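You operate a simulated robot arm through the tools that you are given. There is no shell and no other tool.

The job below is to be done with a simulated robot arm. You get a single attempt, and the scene is never put back.

JOB
Measure the depth of the block on the gauge slider and put it in the tray for its reading.
Fine: within 50 either way the green tray, else the orange; knob up, slider out.

Only the result counts: the job must be done as asked and must still hold three seconds after the hand-in. Knocking over, shifting, dropping, spilling or breaking anything else fails it.

ROBOT AND FRAMES
A 7-joint arm with a fingered hand, fixed in place. Base frame: the origin is at the foot of the arm, x ahead of it, y to its left, z up; the work surface is at about z = 820. Lengths are in mm, angles in degrees, forces in N, time in s.
Its first joint turns from -69.0 to 172.0 degrees. Payload 5 kg.
Tool frame: the origin (TCP) lies between the finger pads and is the grasp point; the fingertips stand 32 mm ahead of it; z points along the fingers, y is the line along which they close. Largest opening 160 mm; the body of the gripper starts 89 mm behind the TCP. The gripper is a hand of 3 fingers: y runs from the thumb to the fingers, the wrist lies at [0, 0, -252] in the tool frame, and closing takes about 1.5 s.
Orientation is told as [roll, pitch, yaw] about the base's x, y, z axes, in that order, counted from this pose: with the fingers straight down and closing along the base's y, the tool's x points along the base's -x, its y along +y and its z along -z.

CONTROLS
- The arm moves only by the tool send_rows. Its argument "plan" is a list of rows, each an object of numbers (a shift or turn left out is 0, a gripper value left out holds the last): "wx", "wy", "wz": the turn, a rotation vector about the tool's x, y, z in degrees; "dx", "dy", "dz": the shift along the tool's x, y, z in mm; "claw": the closure in counts, from 0 (fully open) to 255 (shut). In form: [{"wx": .., "wy": .., "wz": .., "dx": .., "dy": .., "dz": .., "claw": ..}, ...]. A call has 1 to 20 rows; each row shifts and turns the commanded pose from where the row before left it, along the tool's axes as they then stand. Rows are played at 5 a second. More than 50 mm and 8.6 degrees between two rows, or a gripper value outside its range, and nothing of the call is played. Where a pose cannot be reached the arm comes as near as it can. A force on the tool above 40 N (or 10 N above the force at the start of the call, whichever is more), or a blocked arm, ends the call early, and 0.2 s more pass. Each finger travels about 108 mm/s and halts on what it meets, pressing with about 23 N; the grip force reading is that of the motor and also rises with nothing between the fingers. The clock runs only during rows and for 0.2 s after the last one: add rows that do not move to give the fingers time. The reply holds the time, the measured pose of the TCP, the force on the tool along the base axes, the opening and the grip force, in the units named above and with some noise, with the torque about the TCP (base axes, N m) and any sound that the robot's microphone picked up.
- Cameras (640 x 400 px; columns grow to the right, rows downward): "scene" is fixed at [47.7, -655.1, 1574.1]; the picture's right is [0.47, -0.88, 0.00], its down [-0.52, -0.28, -0.81] and it looks along [0.71, 0.38, -0.59] (base axes); focal length 342 px, centre (320, 200). "wrist" rides on the gripper at [65, -4, -116] in the tool frame; the picture's right is [0.06, 1.00, 0.00], its down [-0.87, 0.05, -0.49] and it looks along [-0.49, 0.03, 0.87] (tool axes); focal length 261 px, centre (320, 200). There is no depth. A picture from a camera that has moved, and an enlarged one, comes with that camera's place and axes in the base frame and with its lens. The place of the scene camera against the robot may be out by one fixed shift of up to 25 mm in any direction.
- capture(camera): a new picture of that camera. The clock stands still meanwhile.
- move_column(by): slides the trunk up (or, below 0, down) by that many mm; the arm rides with it, the base frame stays. It gives what a move gives, with no picture.
- hand_shape(shape): the hand has 3 fingers and takes this shape, open, in about a second: jaw (thumb against the fingers, like two jaws); tri (thumb and two fingers); tip (a fingertip pinch); poke (one finger out to press); point (the index stretched); flat (the hand flat); cup (the hand cupped); fist (a fist). The gripper value then closes the fingers along that shape, each until it touches; the sizes above hold for jaw. It gives what a move gives, with no picture.
- zoom(camera, box): a new picture of the part [left, top, right, bottom] of that camera's present view, enlarged. The clock stands still meanwhile.
- sign_off(): hands the job in; it is judged then, once.

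Places have to be worked out from the pictures, the camera data and where the tool is seen. Open the gripper and draw the arm clear of the work before you hand the job in, unless the task says otherwise.

The tools are called after ">>>" as a command line: name --argument value ..., lists and objects as JSON in quotes. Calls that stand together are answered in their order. send_rows: Moves the arm, as the interface text tells. Its arguments: {"type":"object","properties":{"plan":{"type":"array","items":{"type":"object","properties":{"wx":{"type":"number"},"wy":{"type":"number"},"wz":{"type":"number"},"dx":{"type":"number"},"dy":{"type":"number"},"dz":{"type":"number"},"claw":{"type":"number"}}}}},"required":["plan"]} The other tools are called the same way: move_column (by) slides the trunk up or down; hand_shape (shape) gives the hand a shape; capture (camera) takes a picture; zoom (camera, box) takes an enlarged picture of a part of a camera's view; sign_off () hands the job in.

At the start:

```text
time_s: 0.0
eef_pos: [693.3, 10.7, 1196.0]
tcp_rot: [0.0, 0.0, 0.1]
force: [-0.8, -0.1, 0.1]
torque: [0.0, 0.01, -0.01]
gripper_width: 159.8
grasp_force: 0.1
shape: jaw
trunk travel left (down, up): [-800.0, 140.0]
```

scene: 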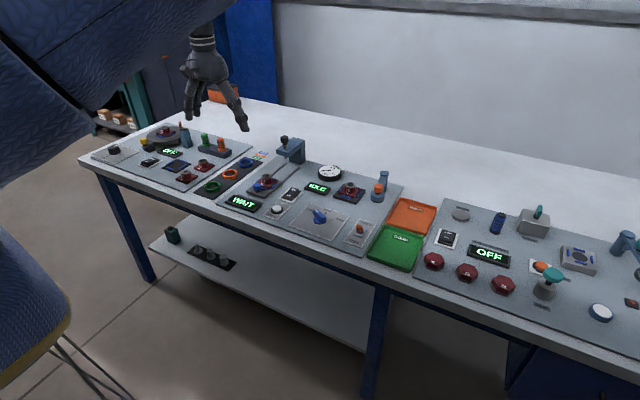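
wrist: 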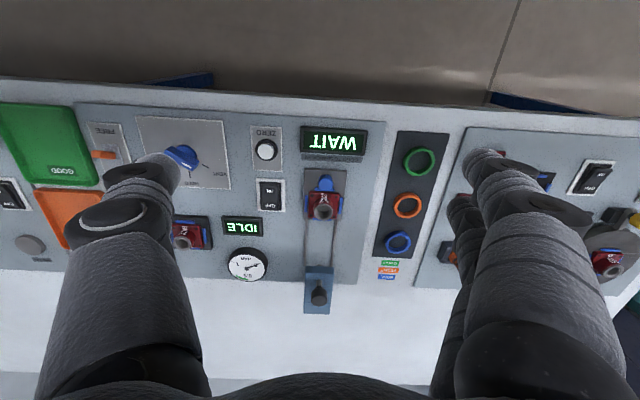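

I start by looking closely at the bench, enlarging the gauge region in both cameras.

>>> zoom --camera "scene" --box '[210, 130, 410, 255]'

>>> zoom --camera "wrist" --box '[200, 90, 400, 320]'

>>> zoom --camera "wrist" --box '[0, 90, 240, 280]'

>>> zoom --camera "scene" --box '[350, 180, 640, 340]'

>>> zoom --camera "scene" --box '[80, 110, 280, 235]'

```text
3.20 times, centred on (310, 192) of scene
camera zoom: at [47.7, -655.1, 1574.1], right [0.47, -0.88, 0.0], down [-0.52, -0.28, -0.81], along [0.71, 0.38, -0.59], focal length 1094 px, centre (352, 224)
```

zoom: 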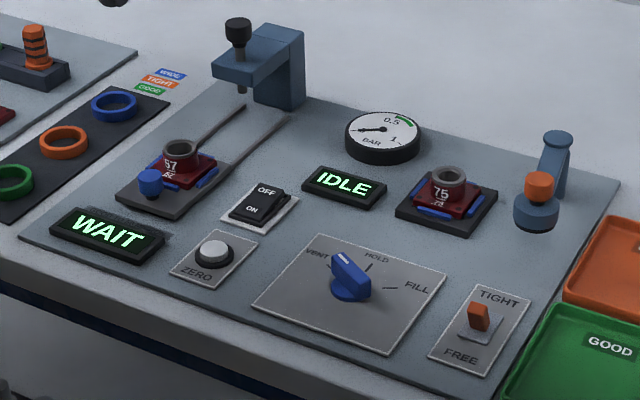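

```text
1.74 times, centred on (300, 205) of wrist
camera zoom: at [627.2, 5.0, 1310.9], right [-0.06, 1.0, 0.0], down [0.87, 0.05, 0.49], along [0.49, 0.03, -0.87], focal length 453 px, centre (355, 191)
```

zoom: 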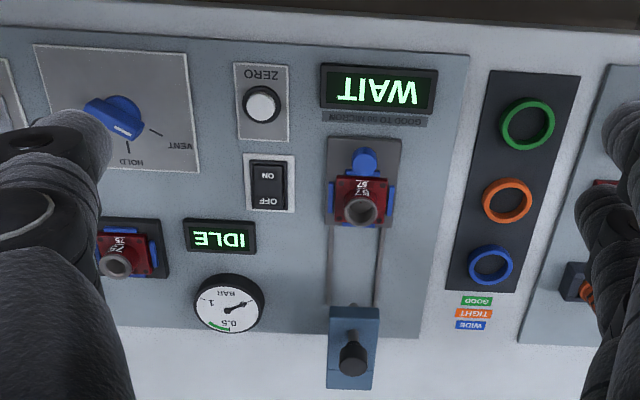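

```text
2.11 times, centred on (120, 185) of wrist
camera zoom: at [627.2, 5.0, 1310.9], right [-0.06, 1.0, 0.0], down [0.87, 0.05, 0.49], along [0.49, 0.03, -0.87], focal length 549 px, centre (741, 232)
```

zoom: 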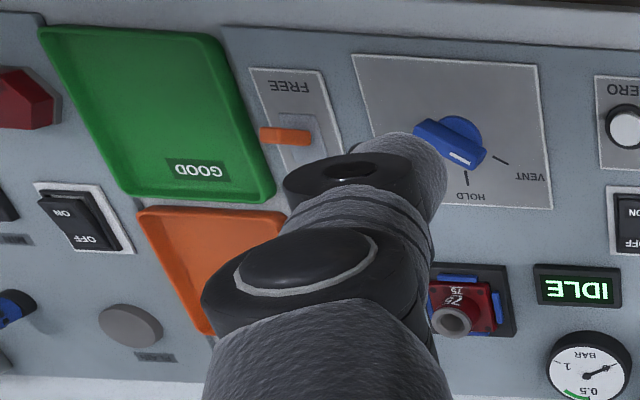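

```text
2.21 times, centred on (495, 260) of scene
camera zoom: at [47.7, -655.1, 1574.1], right [0.47, -0.88, 0.0], down [-0.52, -0.28, -0.81], along [0.71, 0.38, -0.59], focal length 755 px, centre (-66, 68)
```

zoom: 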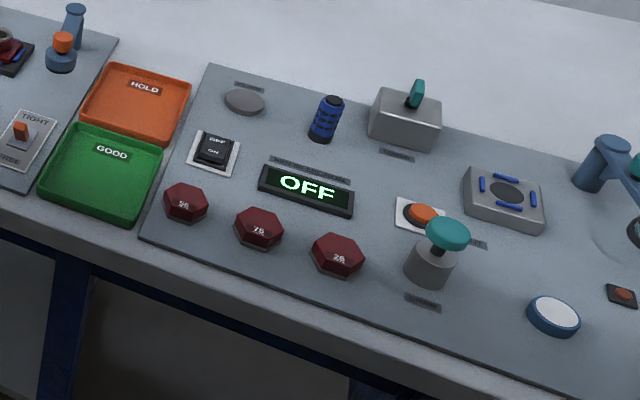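

```text
3.20 times, centred on (180, 172) of scene
camera zoom: at [47.7, -655.1, 1574.1], right [0.47, -0.88, 0.0], down [-0.52, -0.28, -0.81], along [0.71, 0.38, -0.59], focal length 1094 px, centre (768, 288)
```

zoom: 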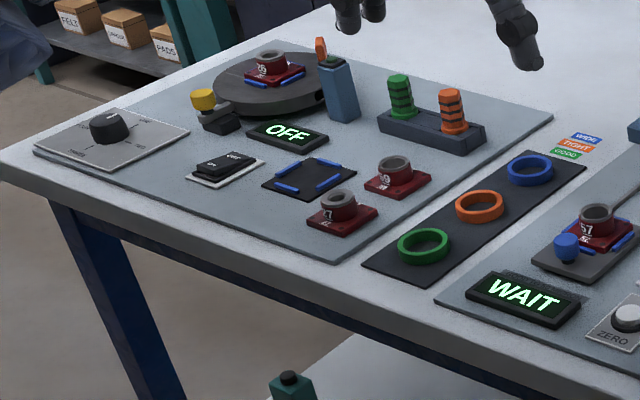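

The gauge (blue bracket with black knob), its slider with red block and blue knob, the ZERO button and the WAIT display are visible. I zoom in harder to read labels and details.

>>> zoom --camera "scene" --box '[240, 130, 310, 175]'

>>> zoom --camera "scene" --box '[222, 170, 292, 215]'

>>> zoom --camera "wrist" --box '[290, 120, 380, 180]'

>>> zoom --camera "wrist" --box '[285, 160, 365, 215]'

>>> zoom --camera "wrist" --box '[210, 205, 350, 320]'

>>> zoom --camera "wrist" --box '[0, 90, 130, 200]'

```text
8.89 times, centred on (275, 152) of scene
camera zoom: at [47.7, -655.1, 1574.1], right [0.47, -0.88, 0.0], down [-0.52, -0.28, -0.81], along [0.71, 0.38, -0.59], focal length 3039 px, centre (720, 622)
```

zoom: 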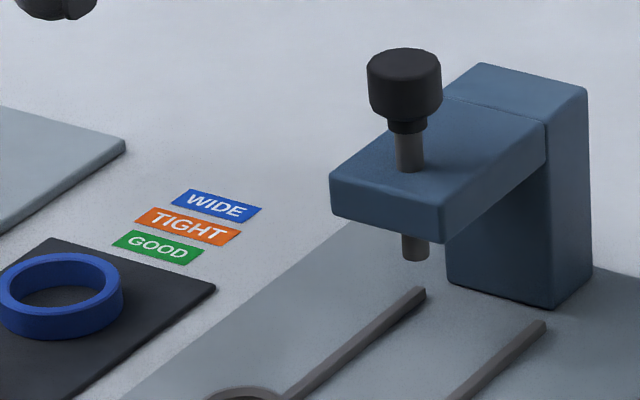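

```text
8.89 times, centred on (257, 192) of scene
camera zoom: at [47.7, -655.1, 1574.1], right [0.47, -0.88, 0.0], down [-0.52, -0.28, -0.81], along [0.71, 0.38, -0.59], focal length 3039 px, centre (880, 267)
```

zoom: 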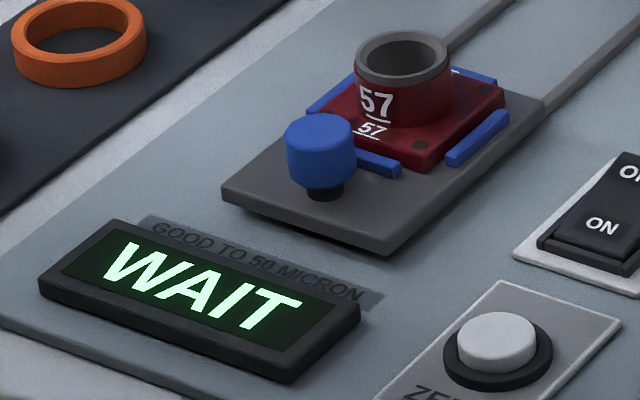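

```text
6.67 times, centred on (335, 150) of wrist
camera zoom: at [627.2, 5.0, 1310.9], right [-0.06, 1.0, 0.0], down [0.87, 0.05, 0.49], along [0.49, 0.03, -0.87], focal length 1738 px, centre (220, 533)
```

zoom: 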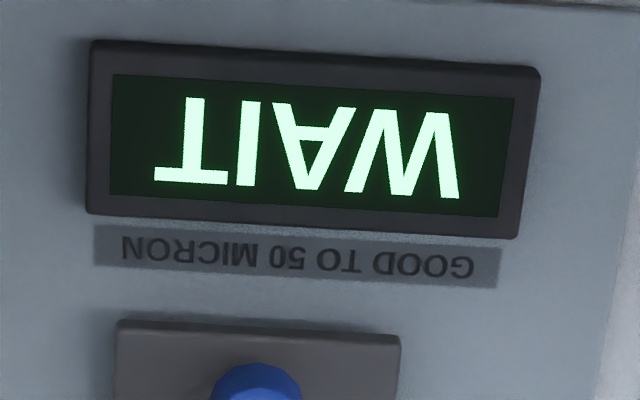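

```text
7.27 times, centred on (325, 188) of wrist
camera zoom: at [627.2, 5.0, 1310.9], right [-0.06, 1.0, 0.0], down [0.87, 0.05, 0.49], along [0.49, 0.03, -0.87], focal length 1896 px, centre (284, 291)
```

zoom: 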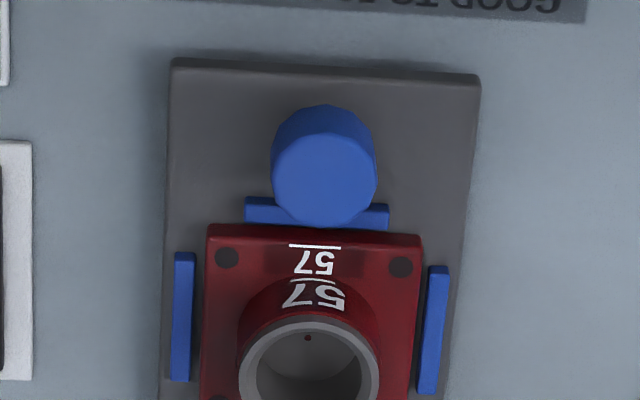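

```text
3.48 times, centred on (280, 262) of wrist
camera zoom: at [627.2, 5.0, 1310.9], right [-0.06, 1.0, 0.0], down [0.87, 0.05, 0.49], along [0.49, 0.03, -0.87], focal length 907 px, centre (459, -17)
```

zoom: 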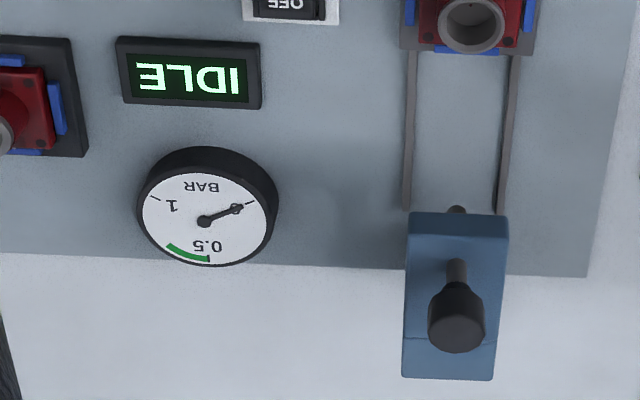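

```text
3.64 times, centred on (65, 145) of wrist
camera zoom: at [627.2, 5.0, 1310.9], right [-0.06, 1.0, 0.0], down [0.87, 0.05, 0.49], along [0.49, 0.03, -0.87], focal length 948 px, centre (1247, 400)
```

zoom: 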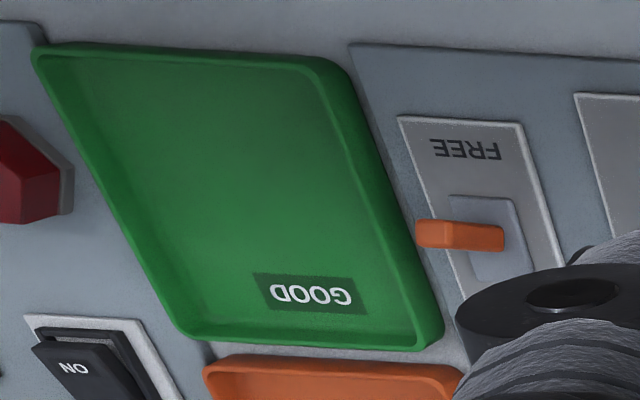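

The slider knob (blue) looks to be near (835, 28, ~880) and the gauge knob near (1015, 28, ~985), knob up and slider out now. I move the hand a little forward and over to y≈28 to get a second viewpoint for triangulation.

>>> send_rows --plan '[{"dx": -25, "dy": 5}, {"dx": -25, "dy": 5}, {"dx": -25, "dy": 5}, {"dx": -25, "dy": 2}, {}]'

>>> capture --camera "wrist"

>>> capture --camera "scene"

```text
time_s: 1.2
eef_pos: [794.3, 28.2, 1196.8]
tcp_rot: [0.0, 0.0, 0.1]
force: [-0.1, -0.5, 0.0]
torque: [-0.01, 0.03, 0.01]
gripper_width: 159.8
grasp_force: 0.1
shape: jaw
trunk travel left (down, up): [-800.0, 140.0]
```

```text
taken
camera wrist: at [727.1, 21.9, 1311.3], right [-0.06, 1.0, 0.0], down [0.87, 0.05, 0.49], along [0.49, 0.03, -0.87], focal length 261 px, centre (320, 200)
```

wrist: 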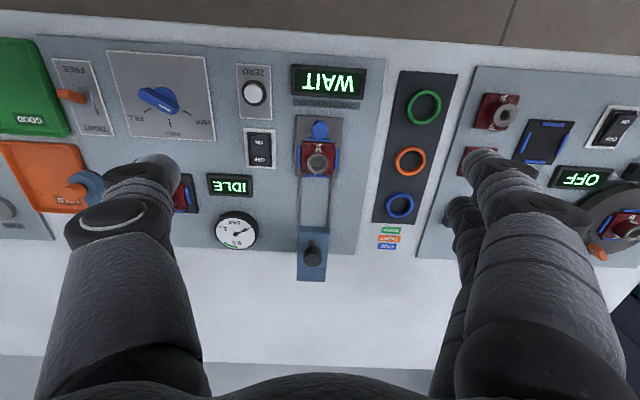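

```text
taken
```

scene: 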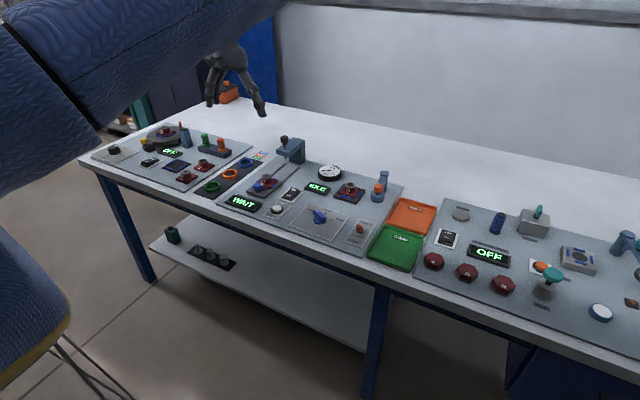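

Pose reached. I zoom the wrist view on the slider and the gauge from this second viewpoint to triangulate.

>>> zoom --camera "wrist" --box '[280, 110, 360, 180]'

>>> zoom --camera "wrist" --box '[275, 215, 355, 285]'

>>> zoom --camera "wrist" --box '[0, 30, 200, 200]'

>>> zoom --camera "scene" --box '[190, 50, 290, 125]'

```text
5.71 times, centred on (320, 145) of wrist
camera zoom: at [727.1, 21.9, 1311.3], right [-0.06, 1.0, 0.0], down [0.87, 0.05, 0.49], along [0.49, 0.03, -0.87], focal length 1489 px, centre (320, 514)
```

zoom: 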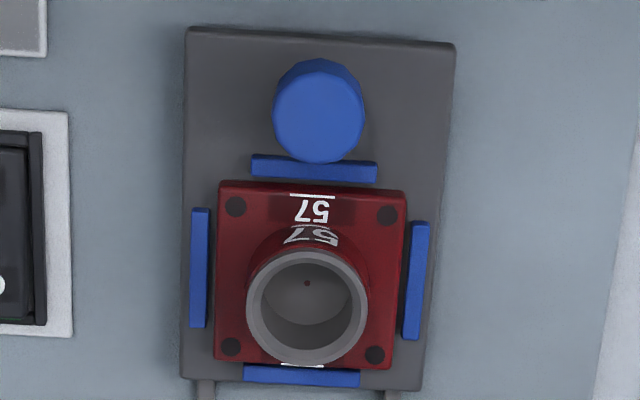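

```text
5.71 times, centred on (315, 250) of wrist
camera zoom: at [727.1, 21.9, 1311.3], right [-0.06, 1.0, 0.0], down [0.87, 0.05, 0.49], along [0.49, 0.03, -0.87], focal length 1489 px, centre (349, -86)
```

zoom: 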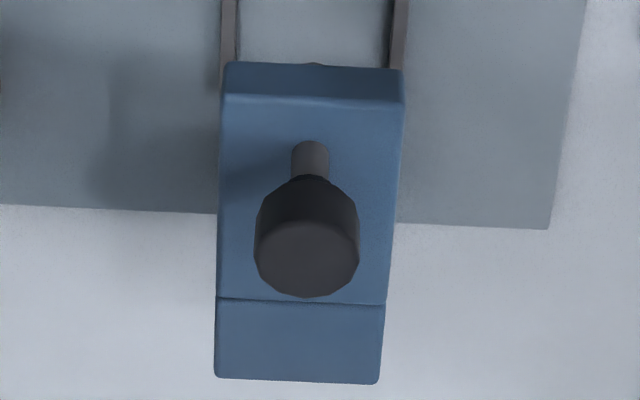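

```text
2.35 times, centred on (100, 115) of wrist
camera zoom: at [727.1, 21.9, 1311.3], right [-0.06, 1.0, 0.0], down [0.87, 0.05, 0.49], along [0.49, 0.03, -0.87], focal length 613 px, centre (838, 400)
```

zoom: 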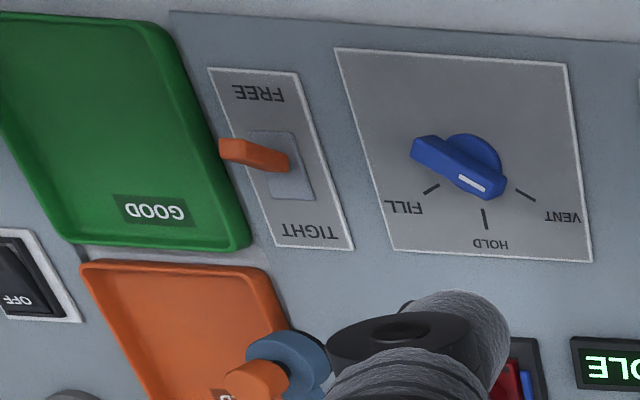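

```text
5.33 times, centred on (240, 88) of scene
camera zoom: at [47.7, -655.1, 1574.1], right [0.47, -0.88, 0.0], down [-0.52, -0.28, -0.81], along [0.71, 0.38, -0.59], focal length 1824 px, centre (747, 800)
```

zoom: 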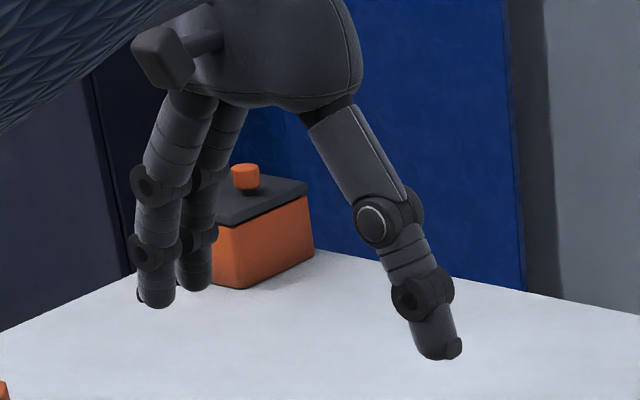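

Triangulation gives slider knob top ≈(842, 28, 870), collar of block ≈(898, 28, ~880), gauge knob top ≈(1032, 27, 979). Before going near anything I close the jaw partway in free air to see how the fingers meet.

>>> send_rows --plan '[{"claw": 200}, {}, {}, {}, {}, {}, {}, {}, {}, {}]'

>>> capture --camera "wrist"

>>> zoom --camera "scene" --box '[190, 50, 290, 125]'

```text
time_s: 3.4
eef_pos: [793.4, 27.7, 1196.5]
tcp_rot: [0.0, 0.0, 0.0]
force: [-0.6, -0.1, -0.1]
torque: [0.01, 0.01, -0.01]
gripper_width: 34.9
grasp_force: 0.0
shape: jaw
trunk travel left (down, up): [-800.0, 140.0]
```

```text
taken
camera wrist: at [727.4, 22.5, 1310.9], right [-0.06, 1.0, 0.0], down [0.87, 0.05, 0.49], along [0.49, 0.03, -0.87], focal length 261 px, centre (320, 200)
```

wrist: 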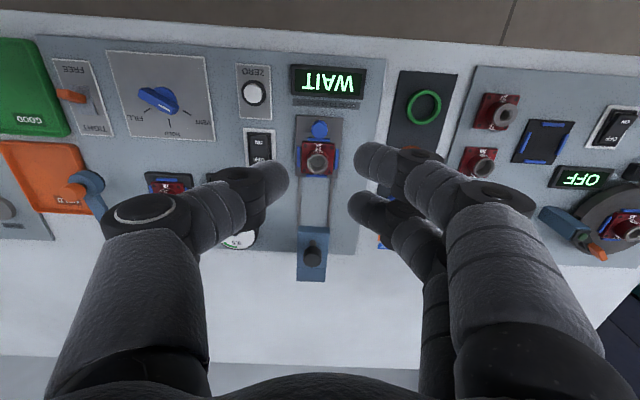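

```text
5.33 times, centred on (240, 88) of scene
camera zoom: at [47.7, -655.1, 1574.1], right [0.47, -0.88, 0.0], down [-0.52, -0.28, -0.81], along [0.71, 0.38, -0.59], focal length 1824 px, centre (747, 800)
```

zoom: 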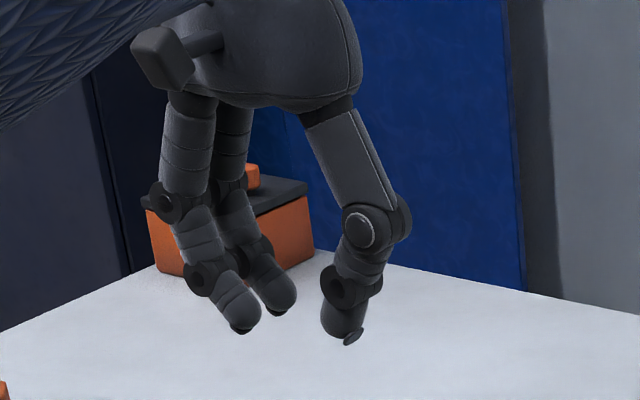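

The jaw shows thumb on −y and two fingers spread about ±16 mm in x on +y; opening is linear in counts. With the scene camera corrected (~20 mm low), the slider knob spans z≈851–870, block base top ≈855, so I open to ~80 mm and come down above the slider knob to z≈930 first.

>>> send_rows --plan '[{"claw": 127}, {"dx": -24}, {"dx": -24, "dy": 0.6}, {"dz": 35}, {"dz": 35}, {"dz": 35}, {"dz": 35}, {"dz": 35}, {"dz": 35}, {"dz": 35}, {"dz": 22}, {}, {}]'

>>> capture --camera "wrist"

>>> zoom --camera "scene" --box '[210, 120, 310, 215]'

```text
time_s: 6.2
eef_pos: [841.3, 28.2, 927.9]
tcp_rot: [0.0, 0.0, 0.0]
force: [0.0, -0.6, -0.5]
torque: [0.02, -0.01, -0.06]
gripper_width: 79.6
grasp_force: 0.1
shape: jaw
trunk travel left (down, up): [-800.0, 140.0]
```

```text
taken
camera wrist: at [774.8, 23.1, 1043.6], right [-0.06, 1.0, 0.0], down [0.87, 0.05, 0.49], along [0.49, 0.03, -0.87], focal length 261 px, centre (320, 200)
```

wrist: 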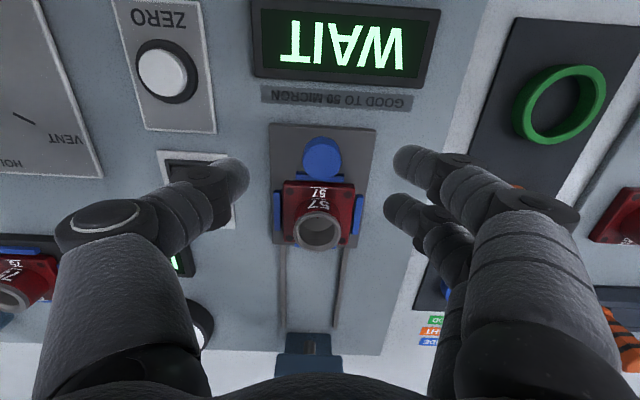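

```text
4.21 times, centred on (260, 168) of scene
camera zoom: at [47.7, -655.1, 1574.1], right [0.47, -0.88, 0.0], down [-0.52, -0.28, -0.81], along [0.71, 0.38, -0.59], focal length 1440 px, centre (573, 337)
```

zoom: 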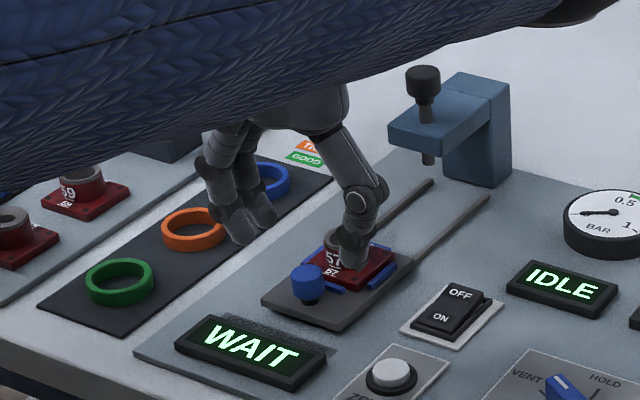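

Hand is centred over the slider knob in y, with tips around z≈896. I descend to TCP z≈888 slowly and check before closing.

>>> send_rows --plan '[{"dz": 10, "dx": -0.5}, {"dz": 10}, {"dz": 10}, {"dz": 9}, {}, {}]'

>>> capture --camera "wrist"

>>> zoom --camera "scene" --box '[220, 145, 300, 210]'

```text
time_s: 7.6
eef_pos: [841.8, 27.6, 890.4]
tcp_rot: [0.1, 0.1, 0.0]
force: [0.8, 0.1, -0.3]
torque: [-0.03, 0.03, 0.01]
gripper_width: 79.7
grasp_force: 0.0
shape: jaw
trunk travel left (down, up): [-800.0, 140.0]
```

```text
taken
camera wrist: at [775.4, 22.5, 1004.8], right [-0.06, 1.0, 0.0], down [0.87, 0.05, 0.49], along [0.49, 0.03, -0.87], focal length 261 px, centre (320, 200)
```

wrist: 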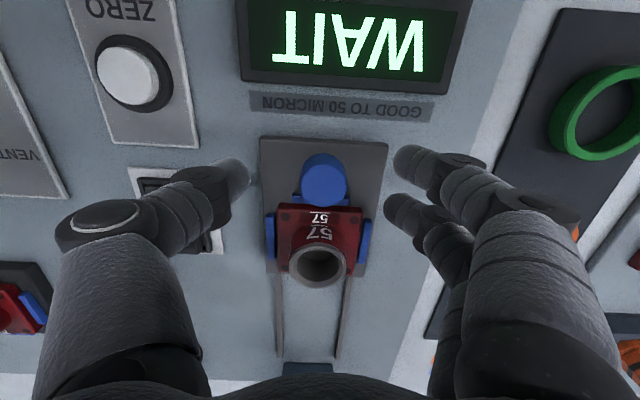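

```text
6.15 times, centred on (260, 178) of scene
camera zoom: at [47.7, -655.1, 1574.1], right [0.47, -0.88, 0.0], down [-0.52, -0.28, -0.81], along [0.71, 0.38, -0.59], focal length 2104 px, centre (689, 338)
```

zoom: 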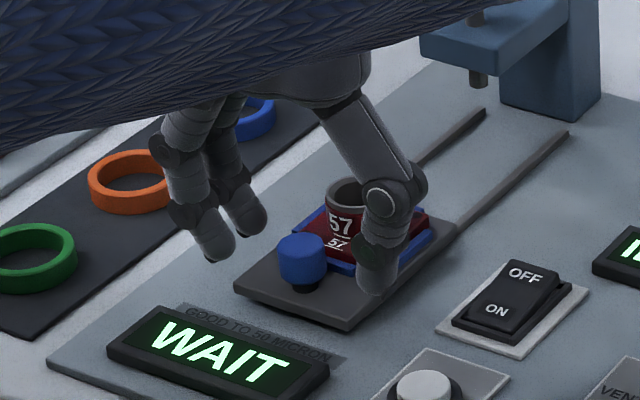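

The thumb and two fingers straddle the slider knob evenly, just above the plate. Closing on the knob.

>>> send_rows --plan '[{"dz": 2, "claw": 170}, {}, {"claw": 200}, {}, {"claw": 235}, {}, {}, {}]'

>>> capture --camera "wrist"

>>> zoom --camera "scene" --box '[220, 145, 300, 210]'

```text
time_s: 9.4
eef_pos: [841.2, 26.5, 887.7]
tcp_rot: [0.0, 0.0, 0.1]
force: [0.3, -1.0, -2.4]
torque: [-0.05, -0.01, -0.03]
gripper_width: 15.4
grasp_force: 22.4
shape: jaw
trunk travel left (down, up): [-800.0, 140.0]
```

```text
taken
camera wrist: at [775.7, 22.2, 1002.7], right [-0.06, 1.0, 0.0], down [0.87, 0.05, 0.49], along [0.49, 0.03, -0.87], focal length 261 px, centre (320, 200)
```

wrist: 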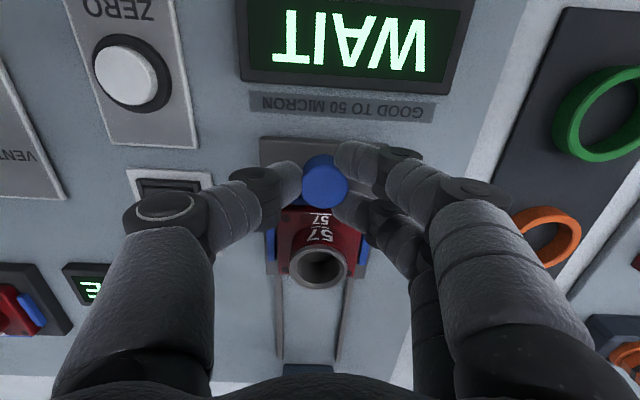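

```text
6.15 times, centred on (260, 178) of scene
camera zoom: at [47.7, -655.1, 1574.1], right [0.47, -0.88, 0.0], down [-0.52, -0.28, -0.81], along [0.71, 0.38, -0.59], focal length 2104 px, centre (689, 338)
```

zoom: 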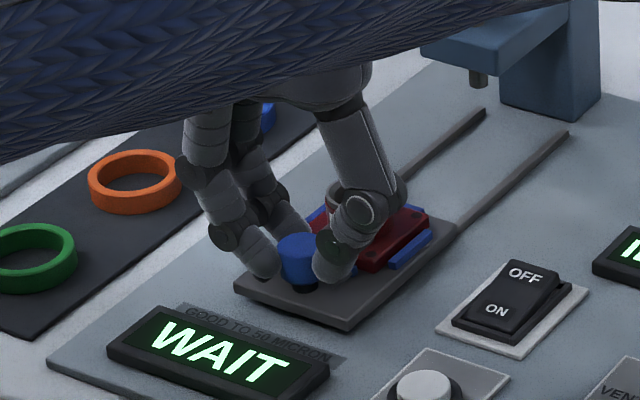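

The knob is gripped in a three-point hold (grip 22 N). I slide toward the gauge in steps, watching force.

>>> send_rows --plan '[{"dx": -5}, {"dx": -10}, {"dx": -10}, {"dx": -10}, {"dx": -10}, {"dx": -10}, {"dx": -10}]'

>>> zoom --camera "scene" --box '[220, 130, 320, 210]'

```text
time_s: 11.0
eef_pos: [907.7, 26.0, 888.0]
tcp_rot: [-0.1, 0.0, 0.0]
force: [0.5, -3.1, -1.2]
torque: [-0.03, 0.0, -0.05]
gripper_width: 15.4
grasp_force: 23.0
shape: jaw
trunk travel left (down, up): [-800.0, 140.0]
```

```text
5.00 times, centred on (270, 170) of scene
camera zoom: at [47.7, -655.1, 1574.1], right [0.47, -0.88, 0.0], down [-0.52, -0.28, -0.81], along [0.71, 0.38, -0.59], focal length 1710 px, centre (570, 350)
```

zoom: 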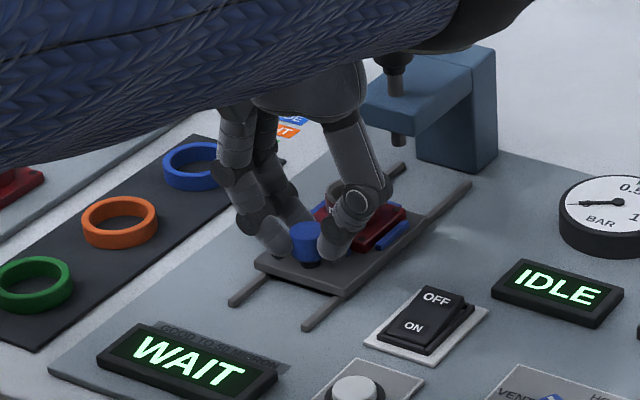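

Sliding smoothly, force low. I continue in smaller steps toward the stop at about x≈974.

>>> send_rows --plan '[{"dx": -8}, {"dx": -8}, {"dx": -8}, {"dx": -8}, {"dx": -8}, {"dx": -6}, {"dx": -4}, {}]'

>>> zoom --camera "scene" --box '[220, 130, 320, 210]'

>>> capture --camera "wrist"

```text
time_s: 12.8
eef_pos: [957.4, 26.8, 888.0]
tcp_rot: [0.0, 0.0, 0.0]
force: [-0.3, -2.4, -3.3]
torque: [0.01, -0.02, -0.01]
gripper_width: 15.4
grasp_force: 22.9
shape: jaw
trunk travel left (down, up): [-800.0, 140.0]
```

```text
5.00 times, centred on (270, 170) of scene
camera zoom: at [47.7, -655.1, 1574.1], right [0.47, -0.88, 0.0], down [-0.52, -0.28, -0.81], along [0.71, 0.38, -0.59], focal length 1710 px, centre (570, 350)
```

zoom: 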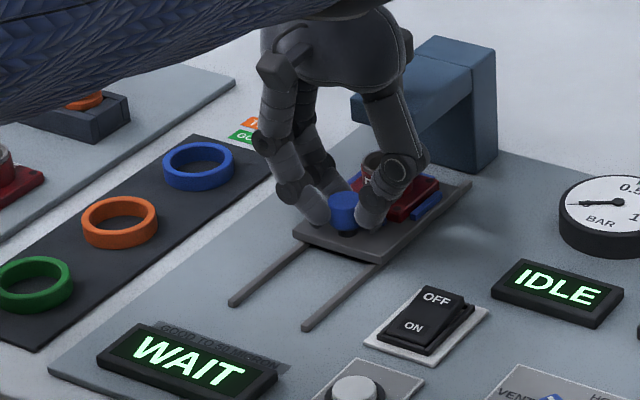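

```text
taken
camera wrist: at [891.0, 22.1, 1002.7], right [-0.06, 1.0, 0.0], down [0.87, 0.05, 0.49], along [0.49, 0.03, -0.87], focal length 261 px, centre (320, 200)
```

wrist: 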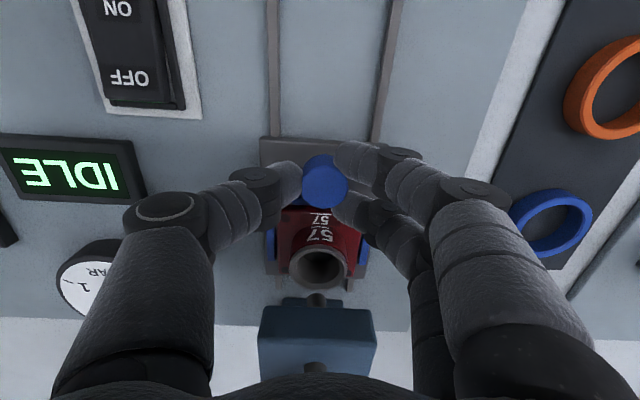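

Collar is ~15 mm short of the probe. I continue with 3 mm steps and watch for the stop.

>>> send_rows --plan '[{"dx": -3}, {"dx": -3}, {"dx": -3}, {"dx": -3}, {}]'

>>> capture --camera "wrist"

>>> zoom --camera "scene" --box '[250, 130, 320, 190]'

```text
time_s: 14.0
eef_pos: [968.7, 26.9, 887.8]
tcp_rot: [0.0, 0.1, 0.0]
force: [0.4, -1.9, -1.4]
torque: [-0.02, 0.0, 0.01]
gripper_width: 15.4
grasp_force: 23.0
shape: jaw
trunk travel left (down, up): [-800.0, 140.0]
```

```text
taken
camera wrist: at [902.7, 22.2, 1002.6], right [-0.06, 1.0, 0.0], down [0.87, 0.05, 0.49], along [0.49, 0.03, -0.87], focal length 261 px, centre (320, 200)
```

wrist: 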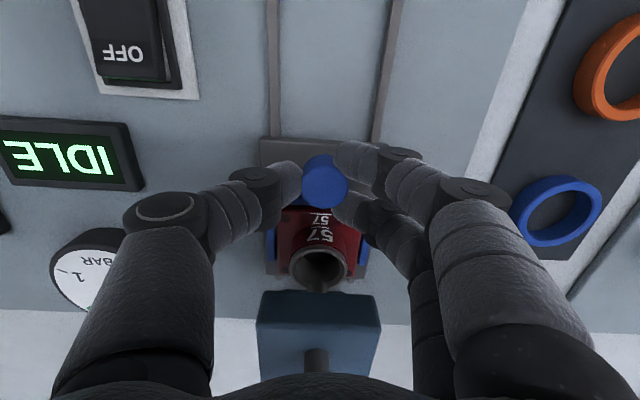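

```text
6.67 times, centred on (285, 160) of scene
camera zoom: at [47.7, -655.1, 1574.1], right [0.47, -0.88, 0.0], down [-0.52, -0.28, -0.81], along [0.71, 0.38, -0.59], focal length 2280 px, centre (553, 467)
```

zoom: 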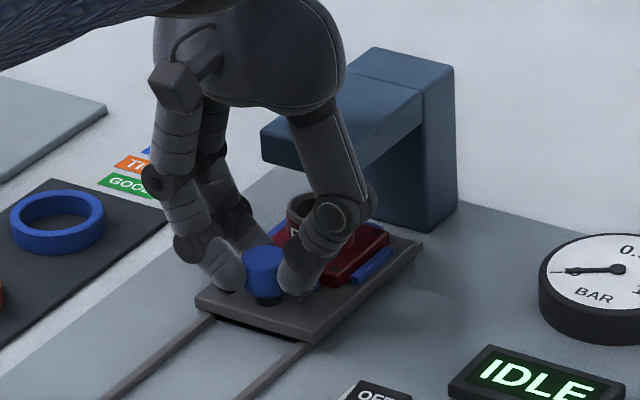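

No stop felt yet (collar ≈1028). I keep going in 2 mm steps until resistance or x≈976.

>>> send_rows --plan '[{"dx": -2}, {"dx": -2}, {"dx": -2}, {"dx": -2}, {}, {}]'

>>> capture --camera "wrist"

>>> zoom --camera "scene" --box '[250, 130, 320, 190]'

```text
time_s: 15.4
eef_pos: [975.7, 28.0, 886.7]
tcp_rot: [0.1, -0.1, -0.1]
force: [-1.3, -3.8, -0.4]
torque: [-0.05, 0.04, -0.01]
gripper_width: 15.3
grasp_force: 23.0
shape: jaw
trunk travel left (down, up): [-800.0, 140.0]
```

```text
taken
camera wrist: at [910.6, 22.2, 1002.6], right [-0.06, 1.0, 0.0], down [0.87, 0.05, 0.49], along [0.49, 0.03, -0.87], focal length 261 px, centre (320, 200)
```

wrist: 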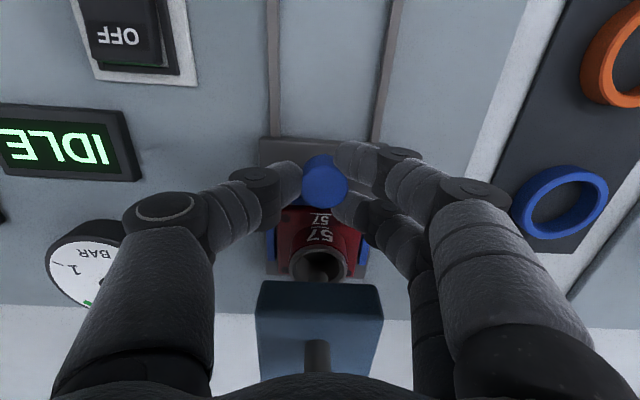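

```text
6.67 times, centred on (285, 160) of scene
camera zoom: at [47.7, -655.1, 1574.1], right [0.47, -0.88, 0.0], down [-0.52, -0.28, -0.81], along [0.71, 0.38, -0.59], focal length 2280 px, centre (553, 467)
```

zoom: 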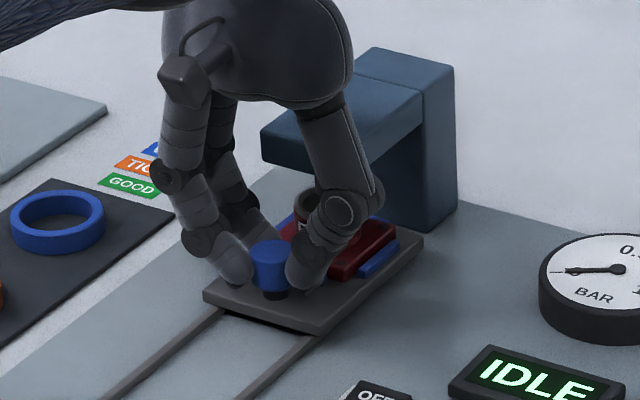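

Collar now about 1035, near the probe axis. I check the display and nudge a few more mm to feel for an end stop.

>>> send_rows --plan '[{"dx": -1.5}, {"dx": -1.5}, {"dx": -1.5}, {}]'

>>> capture --camera "scene"

>>> zoom --camera "scene" --box '[225, 135, 315, 215]'

```text
time_s: 16.4
eef_pos: [978.5, 28.1, 887.3]
tcp_rot: [0.0, 0.2, -0.1]
force: [-36.7, -5.3, -5.2]
torque: [-0.07, 0.71, 0.14]
gripper_width: 15.0
grasp_force: 23.6
shape: jaw
trunk travel left (down, up): [-800.0, 140.0]
```

```text
taken
```

scene: 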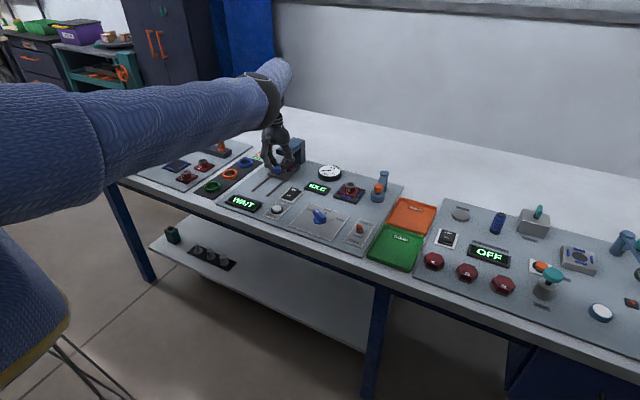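

```text
5.00 times, centred on (270, 175) of scene
camera zoom: at [47.7, -655.1, 1574.1], right [0.47, -0.88, 0.0], down [-0.52, -0.28, -0.81], along [0.71, 0.38, -0.59], focal length 1710 px, centre (570, 325)
```

zoom: 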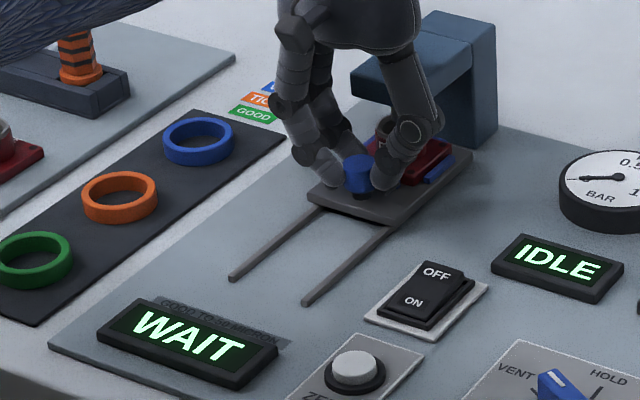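

Firm stop felt (−37 N at x≈978): slider is fully in. I relieve the push, open the fingers and lift straight up.

>>> send_rows --plan '[{"dx": 1.5}, {}, {"claw": 150}, {"claw": 120}, {}, {}, {}]'

>>> send_rows --plan '[{"dz": -15}, {"dz": -25}, {"dz": -25}, {"dz": -25, "dx": 10}, {"dz": -25, "dx": 25}, {"dz": -25, "dx": 25}, {"dx": 25}, {}]'

>>> zoom --camera "scene" --box '[225, 125, 325, 215]'

>>> capture --camera "wrist"

```text
time_s: 18.0
eef_pos: [978.8, 27.6, 887.6]
tcp_rot: [0.0, 0.0, 0.0]
force: [0.0, -0.1, 0.3]
torque: [-0.04, 0.0, 0.0]
gripper_width: 83.7
grasp_force: 0.0
shape: jaw
trunk travel left (down, up): [-800.0, 140.0]
```

```text
time_s: 19.8
eef_pos: [894.7, 27.0, 1027.2]
tcp_rot: [0.0, 0.0, 0.0]
force: [-0.4, -0.1, 0.0]
torque: [0.0, -0.01, 0.02]
gripper_width: 84.1
grasp_force: 0.2
shape: jaw
trunk travel left (down, up): [-800.0, 140.0]
```

```text
4.44 times, centred on (275, 170) of scene
camera zoom: at [47.7, -655.1, 1574.1], right [0.47, -0.88, 0.0], down [-0.52, -0.28, -0.81], along [0.71, 0.38, -0.59], focal length 1520 px, centre (520, 333)
```

zoom: 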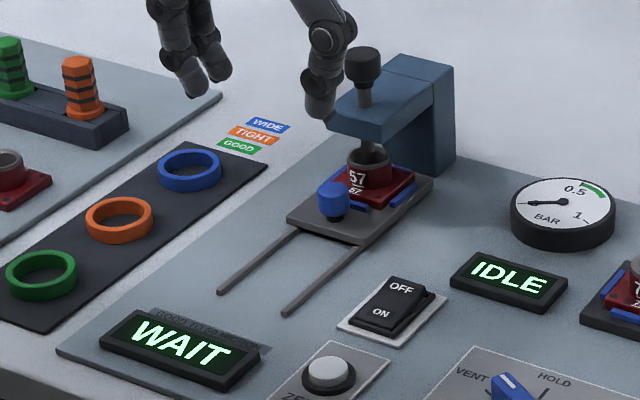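

```text
taken
camera wrist: at [828.8, 23.7, 1142.8], right [-0.06, 1.0, 0.0], down [0.87, 0.05, 0.49], along [0.49, 0.03, -0.87], focal length 261 px, centre (320, 200)
```

wrist: 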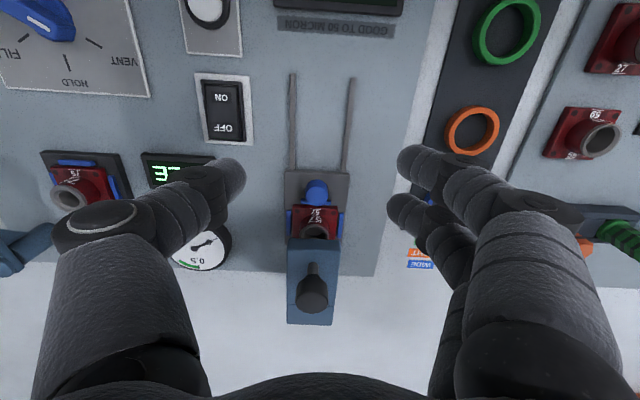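

Slider is in under the probe; display still WAIT. I zoom on the gauge knob from here to refine its position.

>>> zoom --camera "wrist" --box '[270, 165, 360, 335]'

>>> zoom --camera "scene" --box '[265, 130, 320, 180]'

```text
2.35 times, centred on (315, 250) of wrist
camera zoom: at [828.8, 23.7, 1142.8], right [-0.06, 1.0, 0.0], down [0.87, 0.05, 0.49], along [0.49, 0.03, -0.87], focal length 613 px, centre (332, 82)
```

zoom: 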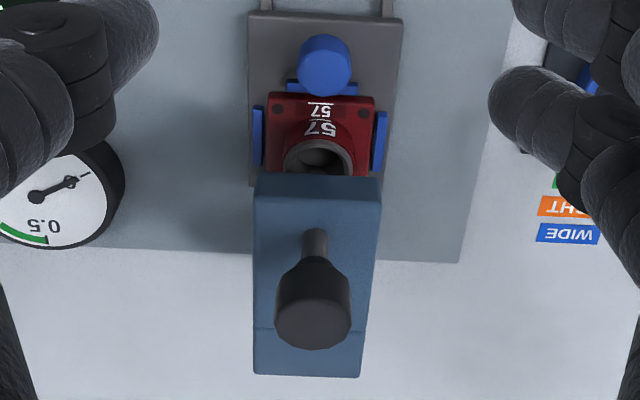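

```text
8.00 times, centred on (292, 155) of scene
camera zoom: at [47.7, -655.1, 1574.1], right [0.47, -0.88, 0.0], down [-0.52, -0.28, -0.81], along [0.71, 0.38, -0.59], focal length 2735 px, centre (540, 560)
```

zoom: 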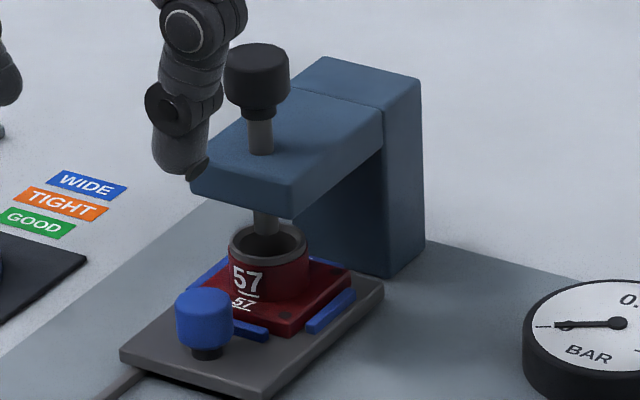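

Probe sits concentric above the collar. Knob: axis (1032, 27), top z≈979, Ø31, body ~18 mm tall, bracket top ≈927. I close the hand, and test how far forward the tool can reach pointing down at a safe height (tips well above the knob).

>>> send_rows --plan '[{"dz": -15, "claw": 255}, {"dz": -15}, {"dx": -20}, {"dx": -20}, {"dx": -20}, {"dx": -20}, {"dx": -20}, {"dx": -20}, {"dx": -17}, {}, {}]'

>>> zoom --camera "scene" --box '[225, 100, 345, 200]'

>>> capture --camera "wrist"

```text
time_s: 22.2
eef_pos: [1032.9, 28.9, 1058.3]
tcp_rot: [0.1, 0.0, 0.0]
force: [0.6, -0.2, 0.0]
torque: [-0.06, 0.01, 0.0]
gripper_width: 0.0
grasp_force: 23.1
shape: jaw
trunk travel left (down, up): [-800.0, 140.0]
```

```text
4.00 times, centred on (285, 150) of scene
camera zoom: at [47.7, -655.1, 1574.1], right [0.47, -0.88, 0.0], down [-0.52, -0.28, -0.81], along [0.71, 0.38, -0.59], focal length 1368 px, centre (460, 400)
```

zoom: 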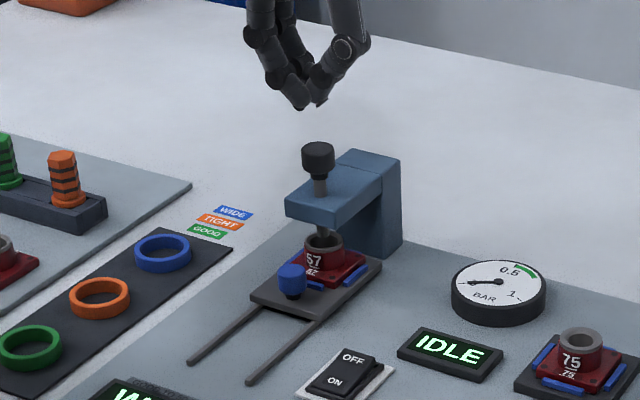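

```text
taken
camera wrist: at [965.8, 23.5, 1172.7], right [-0.06, 1.0, 0.0], down [0.87, 0.05, 0.49], along [0.49, 0.03, -0.87], focal length 261 px, centre (320, 200)
```

wrist: 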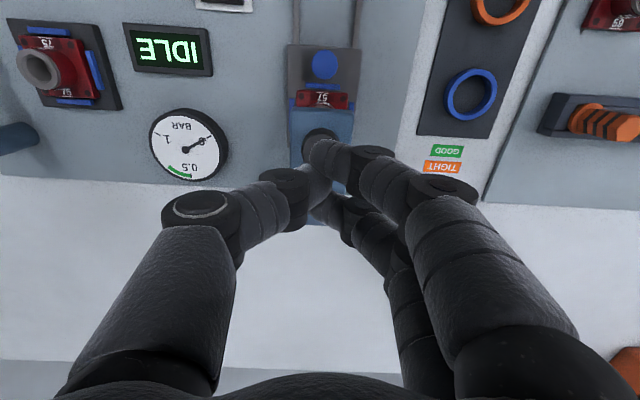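

The tool reaches x≈1033 pointing straight down, so I can grip the gauge knob vertically. I open to ~70 mm, descend with the tips to just below the knob's body (TCP ≈990), and check.

>>> send_rows --plan '[{"claw": 143}, {"dy": -1}, {}, {}, {}, {"dz": 20}, {"dz": 20}, {"dz": 15}, {"dz": 13}, {}, {}]'

>>> zoom --camera "scene" --box '[255, 110, 335, 180]'

>>> capture --camera "wrist"

```text
time_s: 24.6
eef_pos: [1031.3, 27.0, 989.4]
tcp_rot: [0.0, 0.0, -0.1]
force: [0.6, -0.4, 0.4]
torque: [-0.01, 0.0, 0.01]
gripper_width: 69.9
grasp_force: 0.0
shape: jaw
trunk travel left (down, up): [-800.0, 140.0]
```

```text
5.71 times, centred on (295, 145) of scene
camera zoom: at [47.7, -655.1, 1574.1], right [0.47, -0.88, 0.0], down [-0.52, -0.28, -0.81], along [0.71, 0.38, -0.59], focal length 1954 px, centre (463, 514)
```

zoom: 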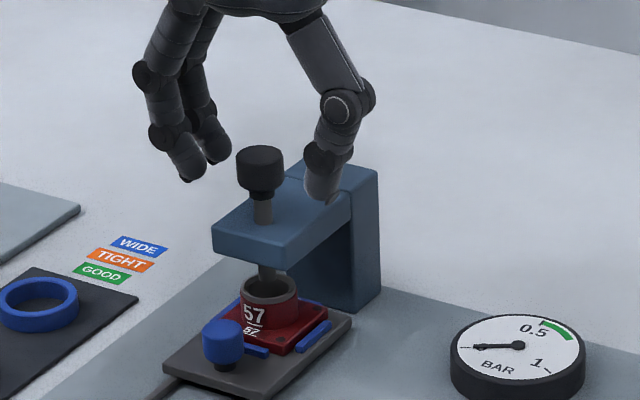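

```text
taken
camera wrist: at [965.6, 21.2, 1105.1], right [-0.06, 1.0, 0.0], down [0.87, 0.05, 0.49], along [0.49, 0.03, -0.87], focal length 261 px, centre (320, 200)
```

wrist: 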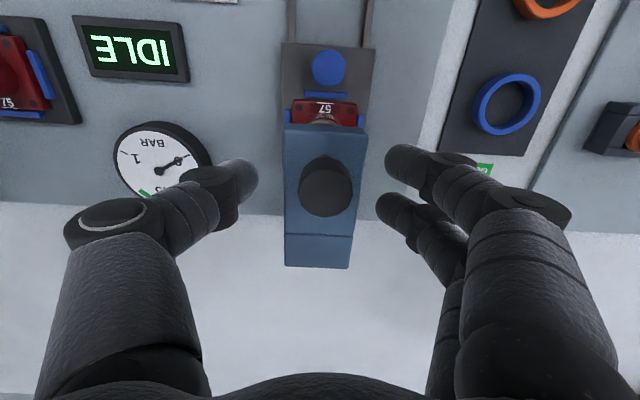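

The knob sits between thumb and the two fingers. I close on it and check the hold.

>>> send_rows --plan '[{"claw": 180}, {}, {"claw": 210}, {}, {"claw": 235}, {}, {}, {}]'

>>> capture --camera "wrist"

>>> zoom --camera "scene" --box '[255, 110, 335, 180]'

```text
time_s: 26.4
eef_pos: [1030.8, 27.1, 989.5]
tcp_rot: [0.0, 0.0, 0.0]
force: [-0.9, 0.6, 0.1]
torque: [0.09, -0.01, -0.05]
gripper_width: 19.7
grasp_force: 22.8
shape: jaw
trunk travel left (down, up): [-800.0, 140.0]
```

```text
taken
camera wrist: at [965.3, 21.3, 1105.3], right [-0.06, 1.0, 0.0], down [0.87, 0.05, 0.49], along [0.49, 0.03, -0.87], focal length 261 px, centre (320, 200)
```

wrist: 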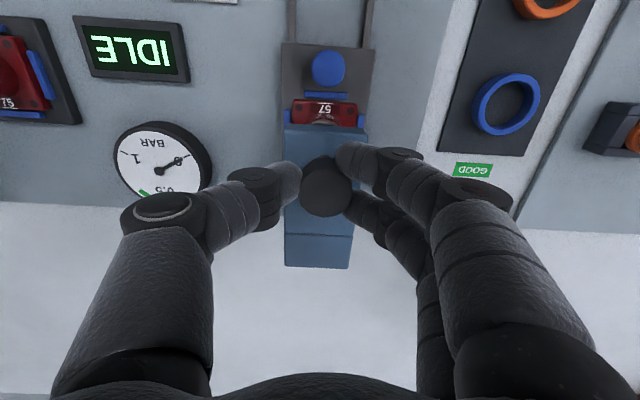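

```text
5.71 times, centred on (295, 145) of scene
camera zoom: at [47.7, -655.1, 1574.1], right [0.47, -0.88, 0.0], down [-0.52, -0.28, -0.81], along [0.71, 0.38, -0.59], focal length 1954 px, centre (463, 514)
```

zoom: 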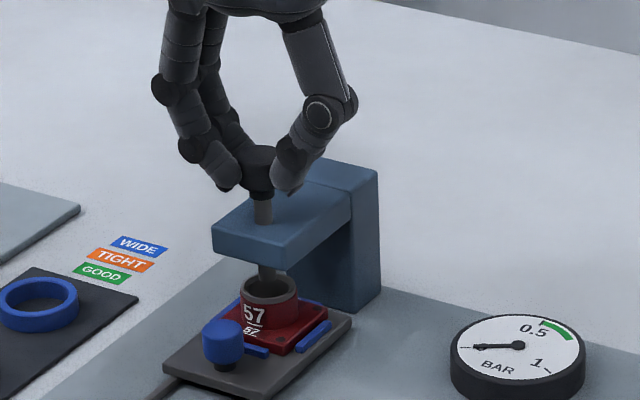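

Knob is held. I push it down in small steps and then look at the display.

>>> send_rows --plan '[{"dz": 3}, {"dz": 3}, {"dz": 3}, {"dz": 3}, {}]'

>>> zoom --camera "scene" --box '[215, 110, 335, 215]'

```text
time_s: 27.6
eef_pos: [1031.2, 25.8, 978.6]
tcp_rot: [-0.1, -0.1, 0.0]
force: [-2.0, 0.0, -0.7]
torque: [0.07, 0.0, -0.04]
gripper_width: 19.6
grasp_force: 22.7
shape: jaw
trunk travel left (down, up): [-800.0, 140.0]
```

```text
3.81 times, centred on (275, 162) of scene
camera zoom: at [47.7, -655.1, 1574.1], right [0.47, -0.88, 0.0], down [-0.52, -0.28, -0.81], along [0.71, 0.38, -0.59], focal length 1303 px, centre (491, 343)
```

zoom: 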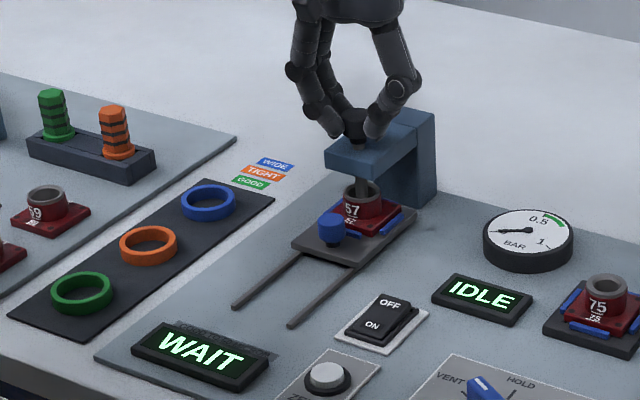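

The knob moves down freely (force near zero). I continue down in 2–3 mm steps until contact.

>>> send_rows --plan '[{"dz": 2}, {"dz": 2}, {"dz": 2}, {"dz": 2}, {}]'

>>> zoom --camera "scene" --box '[215, 110, 335, 215]'

```text
time_s: 28.8
eef_pos: [1031.3, 26.0, 972.3]
tcp_rot: [0.0, -0.1, -0.1]
force: [-3.9, -2.3, 8.4]
torque: [-0.03, 0.08, -0.02]
gripper_width: 19.8
grasp_force: 23.0
shape: jaw
trunk travel left (down, up): [-800.0, 140.0]
```

```text
3.81 times, centred on (275, 162) of scene
camera zoom: at [47.7, -655.1, 1574.1], right [0.47, -0.88, 0.0], down [-0.52, -0.28, -0.81], along [0.71, 0.38, -0.59], focal length 1303 px, centre (491, 343)
```

zoom: 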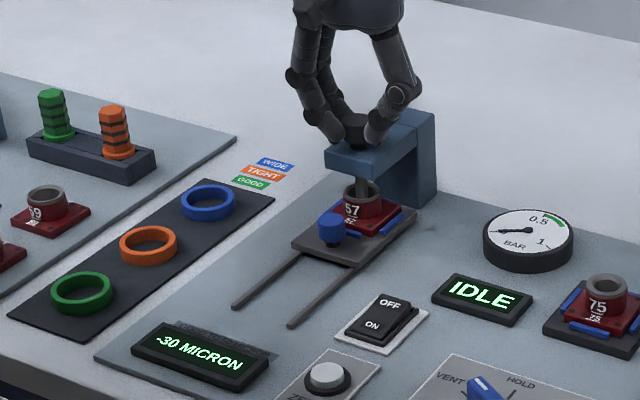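

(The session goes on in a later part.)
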